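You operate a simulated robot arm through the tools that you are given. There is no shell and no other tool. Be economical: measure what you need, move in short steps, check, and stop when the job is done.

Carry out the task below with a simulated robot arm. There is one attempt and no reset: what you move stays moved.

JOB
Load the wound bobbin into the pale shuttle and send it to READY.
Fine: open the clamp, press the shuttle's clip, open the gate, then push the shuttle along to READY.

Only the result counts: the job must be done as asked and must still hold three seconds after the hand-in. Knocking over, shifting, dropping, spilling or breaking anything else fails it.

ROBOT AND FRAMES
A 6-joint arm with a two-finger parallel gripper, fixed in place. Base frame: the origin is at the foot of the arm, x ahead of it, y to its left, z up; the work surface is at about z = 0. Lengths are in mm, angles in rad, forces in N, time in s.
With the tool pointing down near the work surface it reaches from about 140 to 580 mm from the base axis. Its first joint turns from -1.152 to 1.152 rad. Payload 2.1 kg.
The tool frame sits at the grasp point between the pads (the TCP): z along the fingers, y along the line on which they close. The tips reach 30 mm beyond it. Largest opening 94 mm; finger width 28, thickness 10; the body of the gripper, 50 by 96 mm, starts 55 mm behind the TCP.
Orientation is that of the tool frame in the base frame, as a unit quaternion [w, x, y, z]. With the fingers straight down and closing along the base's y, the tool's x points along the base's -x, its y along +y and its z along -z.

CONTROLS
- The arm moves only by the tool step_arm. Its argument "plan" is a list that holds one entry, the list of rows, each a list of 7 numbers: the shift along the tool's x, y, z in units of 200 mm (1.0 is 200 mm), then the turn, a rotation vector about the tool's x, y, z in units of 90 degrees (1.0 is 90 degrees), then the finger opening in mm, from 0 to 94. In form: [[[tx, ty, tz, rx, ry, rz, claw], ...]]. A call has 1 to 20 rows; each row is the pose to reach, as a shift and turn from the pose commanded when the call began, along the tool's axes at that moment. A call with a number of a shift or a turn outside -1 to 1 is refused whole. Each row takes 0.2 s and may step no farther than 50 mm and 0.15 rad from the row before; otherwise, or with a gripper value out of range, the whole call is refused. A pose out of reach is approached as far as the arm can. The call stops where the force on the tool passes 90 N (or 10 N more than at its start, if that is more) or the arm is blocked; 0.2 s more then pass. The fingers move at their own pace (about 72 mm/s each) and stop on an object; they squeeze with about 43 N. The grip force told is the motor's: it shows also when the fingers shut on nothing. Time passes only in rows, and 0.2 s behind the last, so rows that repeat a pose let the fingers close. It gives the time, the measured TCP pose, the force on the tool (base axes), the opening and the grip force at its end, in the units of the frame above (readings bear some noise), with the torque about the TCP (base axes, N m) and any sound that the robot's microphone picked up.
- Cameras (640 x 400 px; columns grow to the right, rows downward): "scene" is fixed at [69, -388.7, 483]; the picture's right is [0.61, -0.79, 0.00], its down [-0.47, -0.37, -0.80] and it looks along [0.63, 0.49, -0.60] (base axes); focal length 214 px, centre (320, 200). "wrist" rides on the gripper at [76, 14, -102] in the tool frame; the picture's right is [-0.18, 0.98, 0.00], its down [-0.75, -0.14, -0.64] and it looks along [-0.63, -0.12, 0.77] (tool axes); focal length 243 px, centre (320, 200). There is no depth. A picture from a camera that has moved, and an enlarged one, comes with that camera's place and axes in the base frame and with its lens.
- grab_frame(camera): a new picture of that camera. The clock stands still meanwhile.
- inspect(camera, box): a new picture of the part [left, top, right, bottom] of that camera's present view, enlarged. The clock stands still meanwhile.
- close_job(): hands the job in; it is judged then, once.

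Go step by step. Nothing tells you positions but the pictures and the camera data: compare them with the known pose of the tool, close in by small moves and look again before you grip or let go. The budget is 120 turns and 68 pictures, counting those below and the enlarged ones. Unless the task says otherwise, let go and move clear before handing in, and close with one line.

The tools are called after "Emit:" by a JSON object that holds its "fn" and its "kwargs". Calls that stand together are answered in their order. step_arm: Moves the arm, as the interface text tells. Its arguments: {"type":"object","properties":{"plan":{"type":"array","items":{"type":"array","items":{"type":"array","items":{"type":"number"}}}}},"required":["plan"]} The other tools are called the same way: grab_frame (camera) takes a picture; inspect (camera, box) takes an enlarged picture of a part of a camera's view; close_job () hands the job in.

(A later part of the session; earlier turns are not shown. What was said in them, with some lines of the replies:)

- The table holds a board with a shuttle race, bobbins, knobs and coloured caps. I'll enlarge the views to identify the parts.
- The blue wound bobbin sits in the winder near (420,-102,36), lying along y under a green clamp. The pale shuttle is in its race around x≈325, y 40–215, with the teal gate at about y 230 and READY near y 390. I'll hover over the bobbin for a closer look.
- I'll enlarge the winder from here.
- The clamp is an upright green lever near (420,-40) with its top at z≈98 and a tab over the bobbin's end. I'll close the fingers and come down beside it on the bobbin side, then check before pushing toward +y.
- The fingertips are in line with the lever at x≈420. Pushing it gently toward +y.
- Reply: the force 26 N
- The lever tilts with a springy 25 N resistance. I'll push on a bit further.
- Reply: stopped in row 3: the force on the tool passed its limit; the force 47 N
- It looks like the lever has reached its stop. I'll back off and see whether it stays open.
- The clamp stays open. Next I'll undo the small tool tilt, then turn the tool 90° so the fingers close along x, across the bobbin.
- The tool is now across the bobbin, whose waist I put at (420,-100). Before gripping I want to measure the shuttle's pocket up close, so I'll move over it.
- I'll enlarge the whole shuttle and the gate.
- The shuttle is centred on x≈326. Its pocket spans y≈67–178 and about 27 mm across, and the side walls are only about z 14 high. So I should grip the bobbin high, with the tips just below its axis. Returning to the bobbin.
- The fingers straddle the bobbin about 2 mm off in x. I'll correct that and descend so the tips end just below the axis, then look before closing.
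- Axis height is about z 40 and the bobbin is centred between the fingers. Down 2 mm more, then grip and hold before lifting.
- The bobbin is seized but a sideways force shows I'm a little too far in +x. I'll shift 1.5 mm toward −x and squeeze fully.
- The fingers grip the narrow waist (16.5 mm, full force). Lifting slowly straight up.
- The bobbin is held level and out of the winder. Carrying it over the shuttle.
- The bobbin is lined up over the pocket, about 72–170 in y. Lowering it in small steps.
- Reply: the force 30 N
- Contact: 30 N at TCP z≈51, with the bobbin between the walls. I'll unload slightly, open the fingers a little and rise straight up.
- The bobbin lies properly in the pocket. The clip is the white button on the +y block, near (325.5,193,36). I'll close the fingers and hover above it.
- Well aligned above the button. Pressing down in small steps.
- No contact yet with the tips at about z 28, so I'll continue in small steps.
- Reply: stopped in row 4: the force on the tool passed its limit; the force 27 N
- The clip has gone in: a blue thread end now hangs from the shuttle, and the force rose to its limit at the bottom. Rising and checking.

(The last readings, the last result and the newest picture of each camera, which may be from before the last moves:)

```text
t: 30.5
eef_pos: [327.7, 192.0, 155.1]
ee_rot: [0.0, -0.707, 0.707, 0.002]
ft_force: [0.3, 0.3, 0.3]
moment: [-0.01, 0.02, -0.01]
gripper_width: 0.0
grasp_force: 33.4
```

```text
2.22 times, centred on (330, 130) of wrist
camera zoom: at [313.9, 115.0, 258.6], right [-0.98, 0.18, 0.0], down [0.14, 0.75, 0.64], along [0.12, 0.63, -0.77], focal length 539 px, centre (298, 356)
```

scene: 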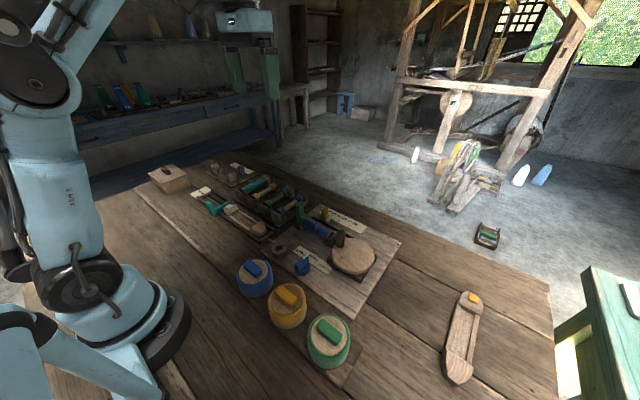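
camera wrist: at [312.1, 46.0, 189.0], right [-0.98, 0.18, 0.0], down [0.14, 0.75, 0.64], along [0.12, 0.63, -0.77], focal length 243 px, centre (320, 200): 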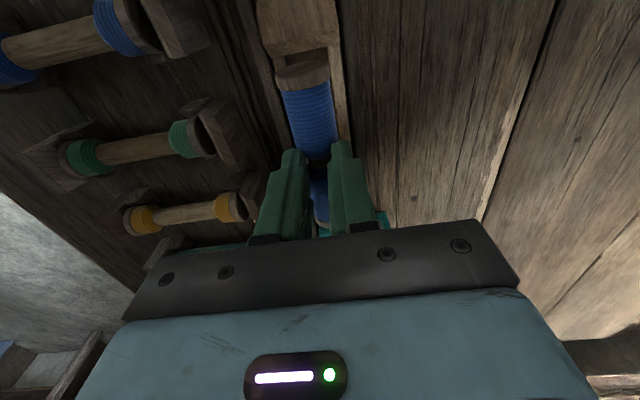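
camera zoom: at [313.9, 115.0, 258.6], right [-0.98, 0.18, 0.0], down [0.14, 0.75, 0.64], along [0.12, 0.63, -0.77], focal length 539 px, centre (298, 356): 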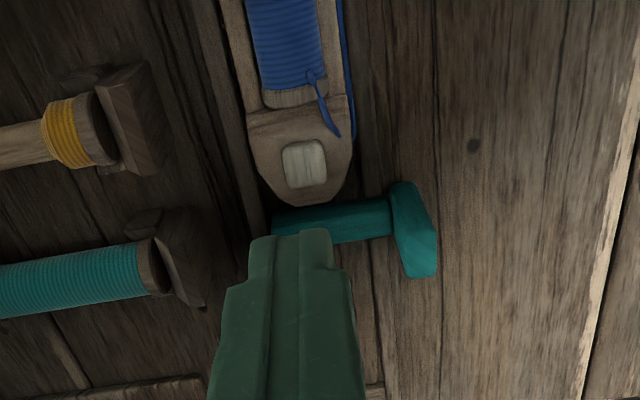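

The shuttle is threaded and the button is pressed in. Next is the gate: handle near (286,228) with its top at z≈65, and a bar across the race at z≈25. I'll hover with open fingers straddling the handle in x and check alignment.

Emit:
{"fn": "step_arm", "kwargs": {"plan": [[[-0.09, 0.1, 0, 0, 0, 0, 44], [-0.18, 0.203, 0.05, 0, 0, 0, 44], [-0.18, 0.203, 0.2, 0, 0, 0, 44], [-0.18, 0.203, 0.2, 0, 0, 0, 44]]]}}

Emit:
{"fn": "inspect", "kwargs": {"camera": "wrist", "box": [220, 40, 420, 220]}}

Emit:
{"fn": "inspect", "kwargs": {"camera": "scene", "box": [180, 170, 270, 240]}}

```text
t: 31.5
eef_pos: [285.7, 229.2, 114.7]
ee_rot: [0.0, -0.707, 0.708, 0.001]
ft_force: [-0.1, 0.3, -0.4]
moment: [-0.01, -0.01, -0.02]
gripper_width: 43.8
grasp_force: 0.0
```

```text
2.22 times, centred on (320, 130) of wrist
camera zoom: at [273.0, 151.4, 217.5], right [-0.98, 0.18, 0.0], down [0.14, 0.75, 0.64], along [0.12, 0.63, -0.77], focal length 539 px, centre (320, 356)
```

zoom: 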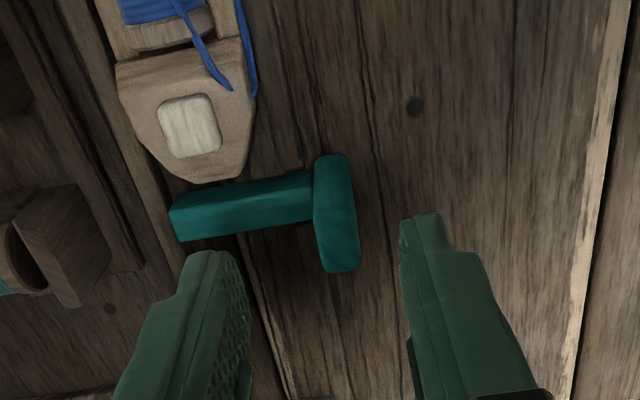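

```text
5.71 times, centred on (225, 205) of scene
camera zoom: at [69.0, -388.7, 483.0], right [0.61, -0.79, 0.0], down [-0.47, -0.37, -0.8], along [0.63, 0.49, -0.6], focal length 1226 px, centre (863, 171)
```

zoom: 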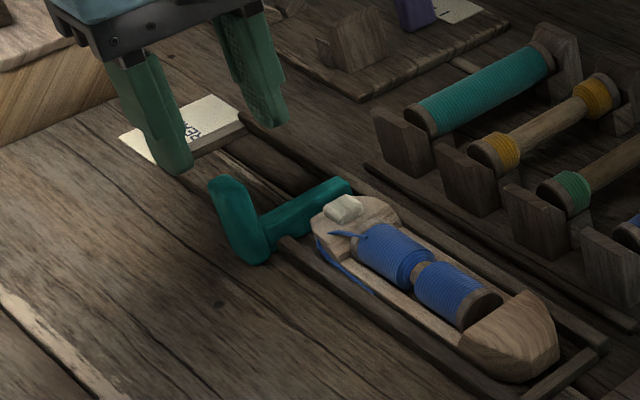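

The handle is centred at about (284,232), and my fingers straddle it. I'll lower until the tips are at z≈45, above the bar, then ease toward −x with the +x finger.

Emit:
{"fn": "step_arm", "kwargs": {"plan": [[[-0.015, 0, 0.1, 0, 0, 0, 44], [-0.015, 0, 0.2, 0, 0, 0, 44], [-0.015, 0.04, 0.2, 0, 0, 0, 44], [-0.015, 0.08, 0.2, 0, 0, 0, 44], [-0.015, 0.11, 0.2, 0, 0, 0, 44], [-0.015, 0.14, 0.2, 0, 0, 0, 44], [-0.015, 0.17, 0.2, 0, 0, 0, 44]]]}}

Emit:
{"fn": "inspect", "kwargs": {"camera": "scene", "box": [180, 170, 270, 240]}}

Emit:
{"fn": "inspect", "kwargs": {"camera": "wrist", "box": [220, 40, 420, 220]}}

```text
t: 33.1
eef_pos: [251.9, 232.7, 74.3]
ee_rot: [0.0, -0.707, 0.708, 0.001]
ft_force: [0.9, 1.0, 0.2]
moment: [-0.02, 0.01, -0.02]
gripper_width: 44.5
grasp_force: 0.8
```

```text
5.71 times, centred on (225, 205) of scene
camera zoom: at [69.0, -388.7, 483.0], right [0.61, -0.79, 0.0], down [-0.47, -0.37, -0.8], along [0.63, 0.49, -0.6], focal length 1226 px, centre (863, 171)
```

zoom: 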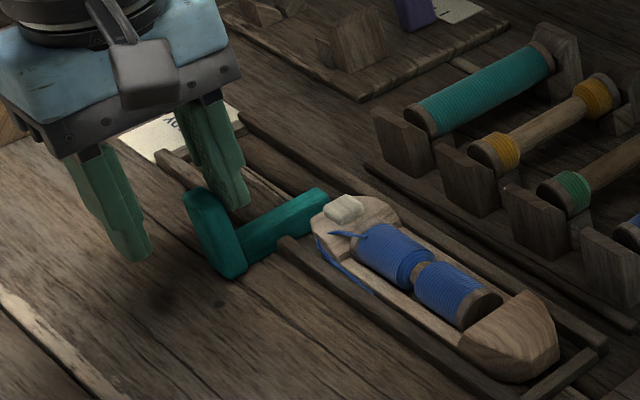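

```text
2.22 times, centred on (320, 130) of wrist
camera zoom: at [238.8, 155.4, 178.1], right [-0.98, 0.18, 0.0], down [0.14, 0.75, 0.64], along [0.12, 0.63, -0.77], focal length 539 px, centre (320, 356)
```

zoom: 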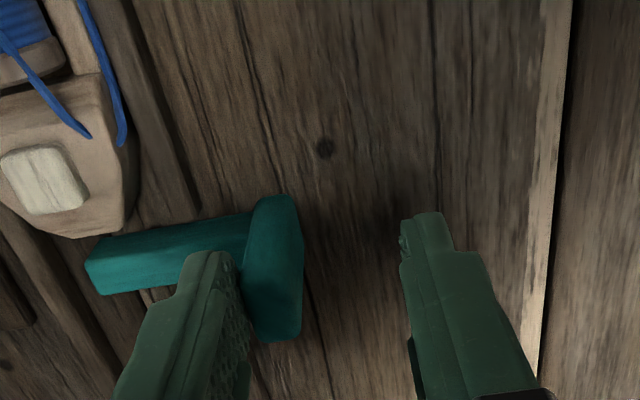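

It's a sliding bolt, and it moves freely toward −x. Sliding it on out until the bar clears the race.

Emit:
{"fn": "step_arm", "kwargs": {"plan": [[[0, 0.04, 0, 0, 0, 0, 44], [0, 0.08, 0, 0, 0, 0, 44], [0, 0.12, 0, 0, 0, 0, 44], [0, 0.16, 0, 0, 0, 0, 44], [0, 0.2, 0, 0, 0, 0, 44], [0, 0.2, 0, 0, 0, 0, 44]]]}}

Emit:
{"fn": "inspect", "kwargs": {"camera": "scene", "box": [180, 170, 270, 240]}}

```text
t: 34.5
eef_pos: [212.0, 231.9, 76.9]
ee_rot: [0.001, 0.707, -0.707, -0.001]
ft_force: [0.2, -0.4, -0.5]
moment: [-0.03, 0.01, -0.02]
gripper_width: 44.4
grasp_force: 0.6
```

```text
5.71 times, centred on (225, 205) of scene
camera zoom: at [69.0, -388.7, 483.0], right [0.61, -0.79, 0.0], down [-0.47, -0.37, -0.8], along [0.63, 0.49, -0.6], focal length 1226 px, centre (863, 171)
```

zoom: 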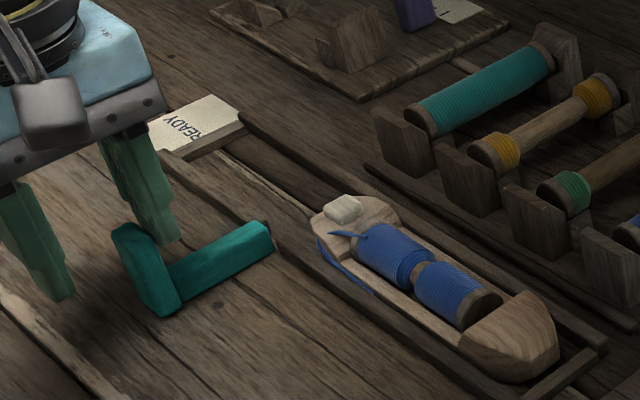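

The bar is just clear of the race. I'll slide it another 10 mm for margin, then lift away.

Emit:
{"fn": "step_arm", "kwargs": {"plan": [[[0, 0.025, 0, 0, 0, 0, 44], [0, 0.05, 0, 0, 0, 0, 44], [0, 0.05, 0, 0, 0, 0, 44]]]}}

Emit:
{"fn": "step_arm", "kwargs": {"plan": [[[0, -0.04, 0, 0, 0, 0, 44], [0, -0.04, -0.15, 0, 0, 0, 44], [0, -0.04, -0.38, 0, 0, 0, 30], [0, -0.04, -0.4, 0, 0, 0, 0]]]}}

Emit:
{"fn": "inspect", "kwargs": {"camera": "scene", "box": [160, 160, 280, 240]}}

```text
t: 35.3
eef_pos: [202.9, 232.8, 75.9]
ee_rot: [0.003, -0.706, 0.708, 0.0]
ft_force: [24.6, 1.4, 4.9]
moment: [0.18, -0.72, -0.02]
gripper_width: 58.0
grasp_force: 12.2
```

```text
t: 36.3
eef_pos: [210.9, 231.8, 155.4]
ee_rot: [0.0, 0.707, -0.707, -0.002]
ft_force: [-0.6, -0.6, 0.5]
moment: [0.0, 0.0, 0.02]
gripper_width: 0.2
grasp_force: 22.2
```

```text
5.00 times, centred on (220, 200) of scene
camera zoom: at [69.0, -388.7, 483.0], right [0.61, -0.79, 0.0], down [-0.47, -0.37, -0.8], along [0.63, 0.49, -0.6], focal length 1072 px, centre (820, 200)
```

zoom: 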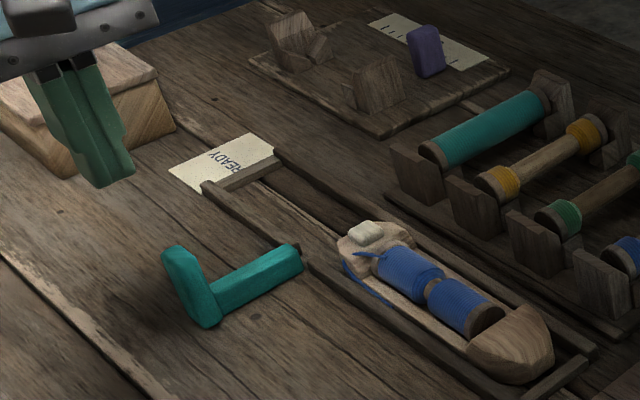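

The gate hit its stop and is fully open. To move the shuttle under control I'll grip its nose block by the sides (about y 57, above the low rails) and slide it +y. Going above it first.

Emit:
{"fn": "step_arm", "kwargs": {"plan": [[[0.175, -0.115, 0, 0, 0, 0, 30], [0.35, -0.23, 0, 0, 0, 0, 56], [0.525, -0.345, 0, 0, 0, 0, 56], [0.7, -0.46, 0, 0, 0, 0, 56], [0.875, -0.575, 0, 0, 0, 0, 56], [0.875, -0.575, 0.2, 0, 0, 0, 56], [0.875, -0.575, 0.32, 0, 0, 0, 56], [0.875, -0.575, 0.32, 0, 0, 0, 56]]]}}

Emit:
{"fn": "grab_frame", "kwargs": {"camera": "wrist"}}

Emit:
{"fn": "inspect", "kwargs": {"camera": "scene", "box": [210, 180, 300, 250]}}

```text
t: 38.1
eef_pos: [325.6, 56.8, 88.5]
ee_rot: [0.0, 0.707, -0.707, -0.002]
ft_force: [0.0, -0.5, 0.0]
moment: [0.0, -0.05, 0.02]
gripper_width: 56.0
grasp_force: 0.1
```

```text
20 pictures are left
camera wrist: at [312.3, -20.2, 192.1], right [-0.98, 0.18, 0.0], down [0.14, 0.75, 0.64], along [0.12, 0.63, -0.77], focal length 243 px, centre (320, 200)
```

wrist: 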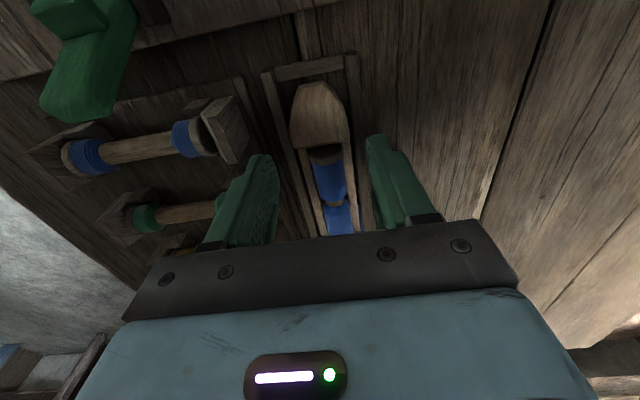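

```text
5.71 times, centred on (255, 215) of scene
camera zoom: at [69.0, -388.7, 483.0], right [0.61, -0.79, 0.0], down [-0.47, -0.37, -0.8], along [0.63, 0.49, -0.6], focal length 1226 px, centre (691, 114)
```

zoom: 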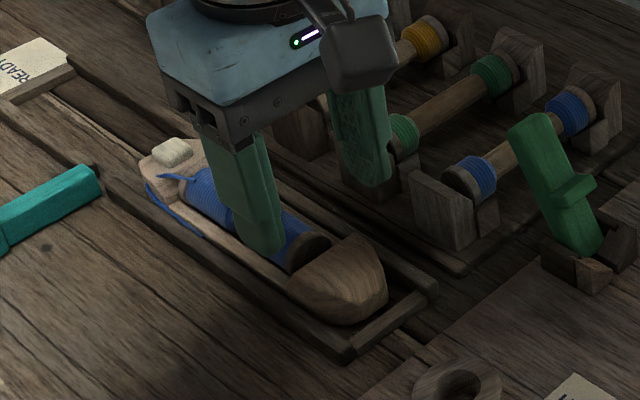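

The nose block (y≈44–66, about 41 mm wide) is between the fingers and everything is clear. Descending so the tips reach z≈16, then closing on it.

Emit:
{"fn": "step_arm", "kwargs": {"plan": [[[0, 0, 0.08, 0, 0, 0, 54], [0, 0, 0.16, 0, 0, 0, 54], [0, 0, 0.21, 0, 0, 0, 54], [0, 0, 0.21, 0, 0, 0, 54]]]}}

Emit:
{"fn": "inspect", "kwargs": {"camera": "scene", "box": [230, 190, 300, 245]}}

```text
t: 39.1
eef_pos: [326.2, 57.0, 45.5]
ee_rot: [0.0, -0.707, 0.708, 0.002]
ft_force: [0.7, 0.3, 0.4]
moment: [-0.01, -0.02, 0.0]
gripper_width: 54.2
grasp_force: 0.1
```

```text
7.27 times, centred on (265, 218) of scene
camera zoom: at [69.0, -388.7, 483.0], right [0.61, -0.79, 0.0], down [-0.47, -0.37, -0.8], along [0.63, 0.49, -0.6], focal length 1560 px, centre (720, 73)
```

zoom: 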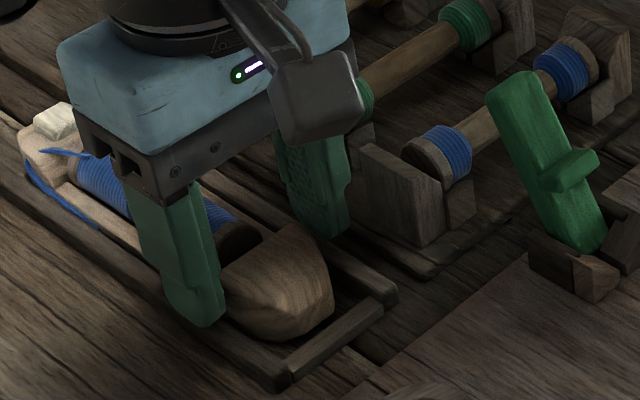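

Now closing on the nose block.

Emit:
{"fn": "step_arm", "kwargs": {"plan": [[[0, 0, 0, 0, 0, 0, 44], [0, 0, 0, 0, 0, 0, 34], [0, 0, 0, 0, 0, 0, 34], [0, 0, 0, 0, 0, 0, 34]]]}}

```text
t: 40.1
eef_pos: [325.7, 56.5, 47.5]
ee_rot: [0.001, 0.707, -0.707, -0.002]
ft_force: [-0.9, -0.5, -0.1]
moment: [-0.09, 0.0, -0.01]
gripper_width: 42.7
grasp_force: 42.8
```

Gripped cleanly, 42.7 mm wide with no side force. Sliding it toward READY.

Emit:
{"fn": "step_arm", "kwargs": {"plan": [[[-0.04, 0, 0, 0, 0, 0, 34], [-0.08, 0, 0, 0, 0, 0, 34], [-0.12, 0, 0, 0, 0, 0, 34], [-0.16, 0, 0, 0, 0, 0, 34], [-0.2, 0, 0, 0, 0, 0, 34], [-0.2, 0, 0, 0, 0, 0, 34]]]}}

Emit:
{"fn": "inspect", "kwargs": {"camera": "scene", "box": [180, 170, 290, 245]}}

```text
t: 41.5
eef_pos: [324.7, 97.1, 48.7]
ee_rot: [0.0, 0.707, -0.707, -0.002]
ft_force: [1.2, 0.0, 0.5]
moment: [-0.13, 0.0, 0.02]
gripper_width: 43.1
grasp_force: 42.7
```

```text
5.33 times, centred on (235, 208) of scene
camera zoom: at [69.0, -388.7, 483.0], right [0.61, -0.79, 0.0], down [-0.47, -0.37, -0.8], along [0.63, 0.49, -0.6], focal length 1144 px, centre (773, 160)
```

zoom: 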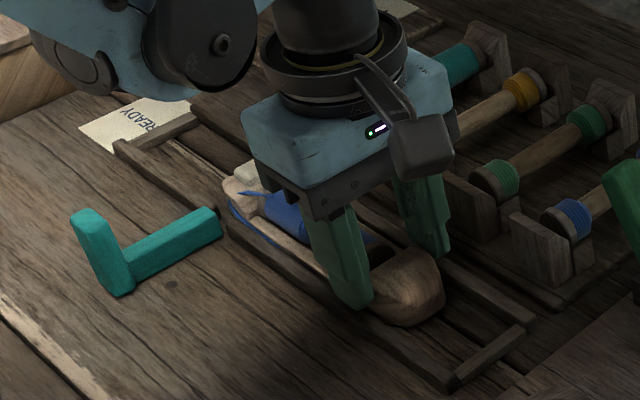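

The shuttle follows smoothly and passes the gate. Continuing.

Emit:
{"fn": "step_arm", "kwargs": {"plan": [[[-0.05, 0, 0, 0, 0, 0, 34], [-0.1, 0, 0, 0, 0, 0, 34], [-0.15, 0, 0, 0, 0, 0, 34], [-0.2, 0, 0, 0, 0, 0, 34], [-0.25, 0, 0, 0, 0, 0, 34], [-0.3, 0, 0, 0, 0, 0, 34], [-0.35, 0, 0, 0, 0, 0, 34], [-0.4, 0, 0, 0, 0, 0, 34], [-0.4, 0, 0, 0, 0, 0, 34]]]}}

Emit:
{"fn": "inspect", "kwargs": {"camera": "scene", "box": [180, 170, 290, 245]}}

```text
t: 43.5
eef_pos: [325.4, 178.0, 47.4]
ee_rot: [0.001, 0.707, -0.707, -0.002]
ft_force: [0.4, -0.2, 0.1]
moment: [-0.11, -0.01, -0.03]
gripper_width: 42.9
grasp_force: 42.9
```

```text
5.33 times, centred on (235, 208) of scene
camera zoom: at [69.0, -388.7, 483.0], right [0.61, -0.79, 0.0], down [-0.47, -0.37, -0.8], along [0.63, 0.49, -0.6], focal length 1144 px, centre (773, 160)
```

zoom: 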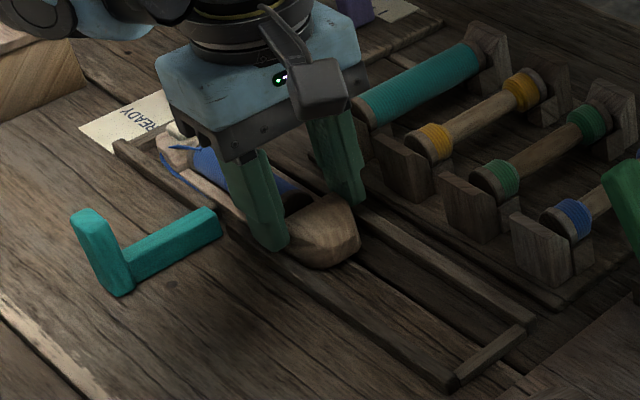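

Nearly there. I'll continue in small steps until it meets the end stop.

Emit:
{"fn": "step_arm", "kwargs": {"plan": [[[-0.025, 0, 0, 0, 0, 0, 34], [-0.05, 0, 0, 0, 0, 0, 34], [-0.075, 0, 0, 0, 0, 0, 34], [-0.1, 0, 0, 0, 0, 0, 34], [-0.1, 0, 0, 0, 0, 0, 34]]]}}

Emit:
{"fn": "inspect", "kwargs": {"camera": "scene", "box": [180, 170, 260, 230]}}

```text
t: 44.7
eef_pos: [325.5, 192.9, 46.7]
ee_rot: [-0.005, -0.706, 0.708, -0.003]
ft_force: [-1.7, -38.7, 7.6]
moment: [-0.62, 0.13, 0.05]
gripper_width: 43.0
grasp_force: 42.9
```

```text
6.67 times, centred on (220, 200) of scene
camera zoom: at [68.9, -388.7, 483.0], right [0.61, -0.79, 0.0], down [-0.47, -0.37, -0.8], along [0.63, 0.49, -0.6], focal length 1430 px, centre (987, 200)
```

zoom: 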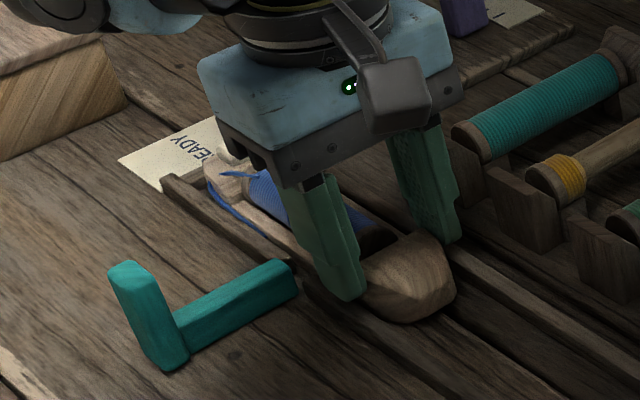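

The shuttle is against the end stop at READY (38 N reaction). Releasing and lifting away.

Emit:
{"fn": "step_arm", "kwargs": {"plan": [[[0.02, 0, 0, 0, 0, 0, 34], [0.02, 0, 0, 0, 0, 0, 54], [0.02, 0, 0, 0, 0, 0, 54], [0.02, 0, -0.1, 0, 0, 0, 54], [0.02, 0, -0.3, 0, 0, 0, 54], [0.02, 0, -0.5, 0, 0, 0, 54], [0.2, 0, -0.7, 0, 0, 0, 54], [0.4, 0, -0.75, 0, 0, 0, 54], [0.4, 0, -0.75, 0, 0, 0, 54]]]}}

Emit:
{"fn": "inspect", "kwargs": {"camera": "scene", "box": [180, 165, 270, 235]}}

Emit:
{"fn": "grab_frame", "kwargs": {"camera": "wrist"}}

```text
refused: row 7 steps farther than a row can; nothing moved
```

```text
5.71 times, centred on (225, 200) of scene
camera zoom: at [68.9, -388.7, 483.0], right [0.61, -0.79, 0.0], down [-0.47, -0.37, -0.8], along [0.63, 0.49, -0.6], focal length 1226 px, centre (863, 200)
```

zoom: 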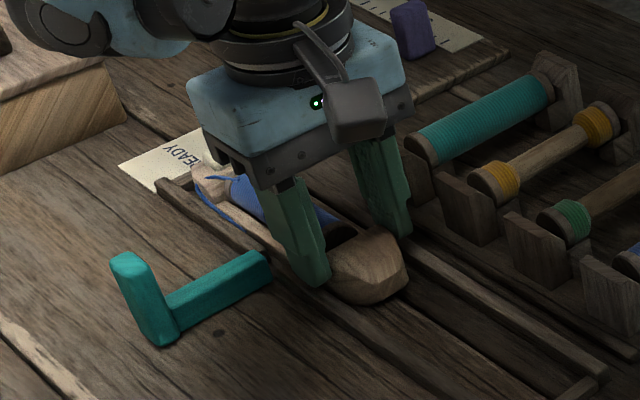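

```text
13 pictures are left
camera wrist: at [312.1, 117.6, 151.6], right [-0.98, 0.19, 0.0], down [0.15, 0.76, 0.63], along [0.12, 0.62, -0.77], focal length 243 px, centre (320, 200)
```

wrist: 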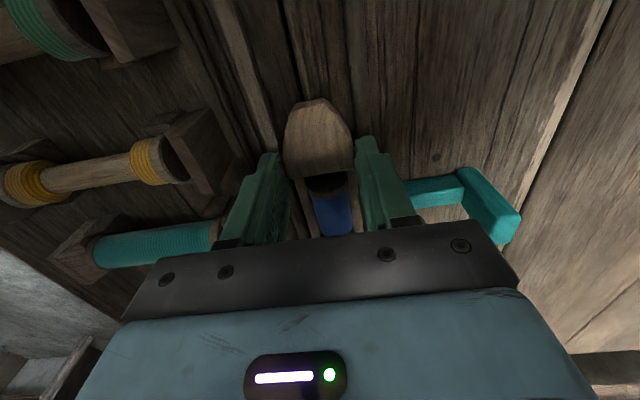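

The plan was refused for one long step, so I'll reissue it with shorter rows.

Emit:
{"fn": "step_arm", "kwargs": {"plan": [[[0.015, 0, 0, 0, 0, 0, 34], [0.015, 0, 0, 0, 0, 0, 54], [0.015, 0, 0, 0, 0, 0, 54], [0.015, 0, -0.1, 0, 0, 0, 54], [0.015, 0, -0.3, 0, 0, 0, 54], [0.015, 0, -0.5, 0, 0, 0, 54], [0.2, 0, -0.6, 0, 0, 0, 54], [0.4, 0, -0.7, 0, 0, 0, 54], [0.4, 0, -0.7, 0, 0, 0, 54]]]}}

Emit:
{"fn": "inspect", "kwargs": {"camera": "scene", "box": [180, 165, 270, 235]}}

Emit:
{"fn": "grab_frame", "kwargs": {"camera": "wrist"}}

```text
t: 46.7
eef_pos: [323.3, 117.6, 189.7]
ee_rot: [0.0, -0.707, 0.707, 0.002]
ft_force: [-0.1, 0.0, 0.4]
moment: [-0.01, 0.01, -0.02]
gripper_width: 53.9
grasp_force: 0.2
```

```text
5.71 times, centred on (225, 200) of scene
camera zoom: at [69.0, -388.7, 483.0], right [0.61, -0.79, 0.0], down [-0.47, -0.37, -0.8], along [0.63, 0.49, -0.6], focal length 1226 px, centre (863, 200)
```

zoom: 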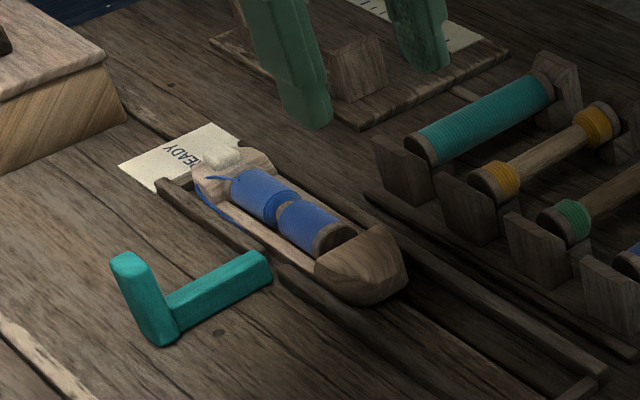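

```text
11 pictures are left
camera wrist: at [311.6, 41.0, 292.3], right [-0.98, 0.18, 0.0], down [0.14, 0.75, 0.64], along [0.12, 0.63, -0.77], focal length 243 px, centre (320, 200)
```

wrist: 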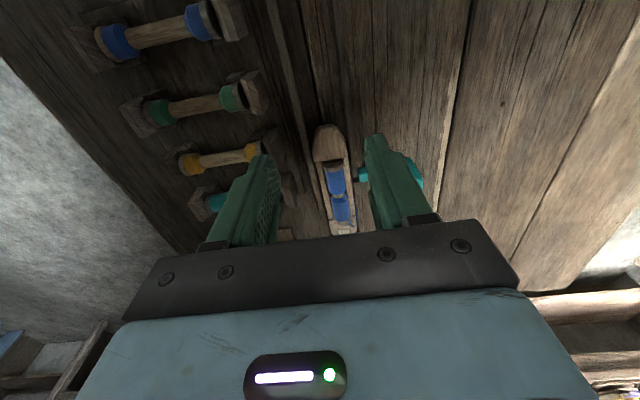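

The shuttle is at READY, but I want to check that it sits flat between the rails and against the stop.

Emit:
{"fn": "inspect", "kwargs": {"camera": "scene", "box": [195, 180, 245, 215]}}

Emit:
{"fn": "inspect", "kwargs": {"camera": "wrist", "box": [280, 110, 380, 240]}}

```text
11.43 times, centred on (220, 198) of scene
camera zoom: at [69.0, -388.7, 483.0], right [0.61, -0.79, 0.0], down [-0.47, -0.37, -0.8], along [0.63, 0.49, -0.6], focal length 2451 px, centre (1463, 229)
```

zoom: 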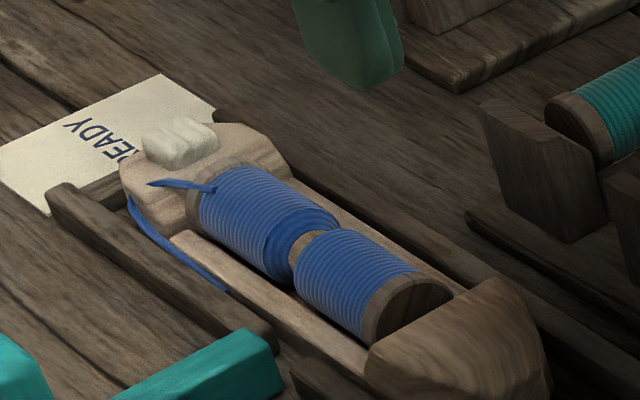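

```text
3.08 times, centred on (330, 175) of wrist
camera zoom: at [311.6, 41.0, 292.3], right [-0.98, 0.18, 0.0], down [0.14, 0.75, 0.64], along [0.12, 0.63, -0.77], focal length 746 px, centre (289, 277)
```

zoom: 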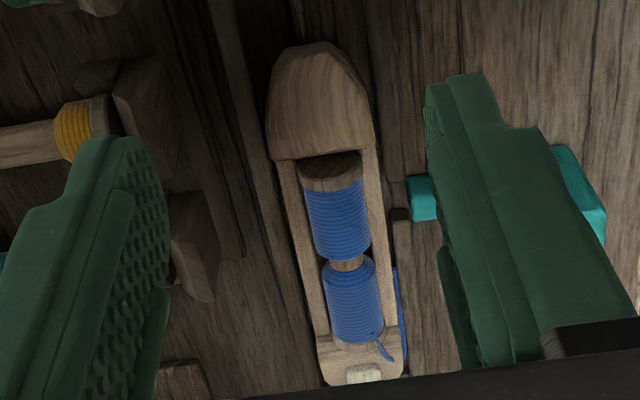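

The shuttle sits level between the rails against the READY stop, with the bobbin seated and threaded. The arm is clear, so I'm handing in.

Emit:
{"fn": "close_job", "kwargs": {}}

```text
The job is handed in.
```

The wound blue bobbin is loaded in the pale shuttle with the clip pressed, and the shuttle is against the stop at READY. The clamp and gate are open and the arm is clear.
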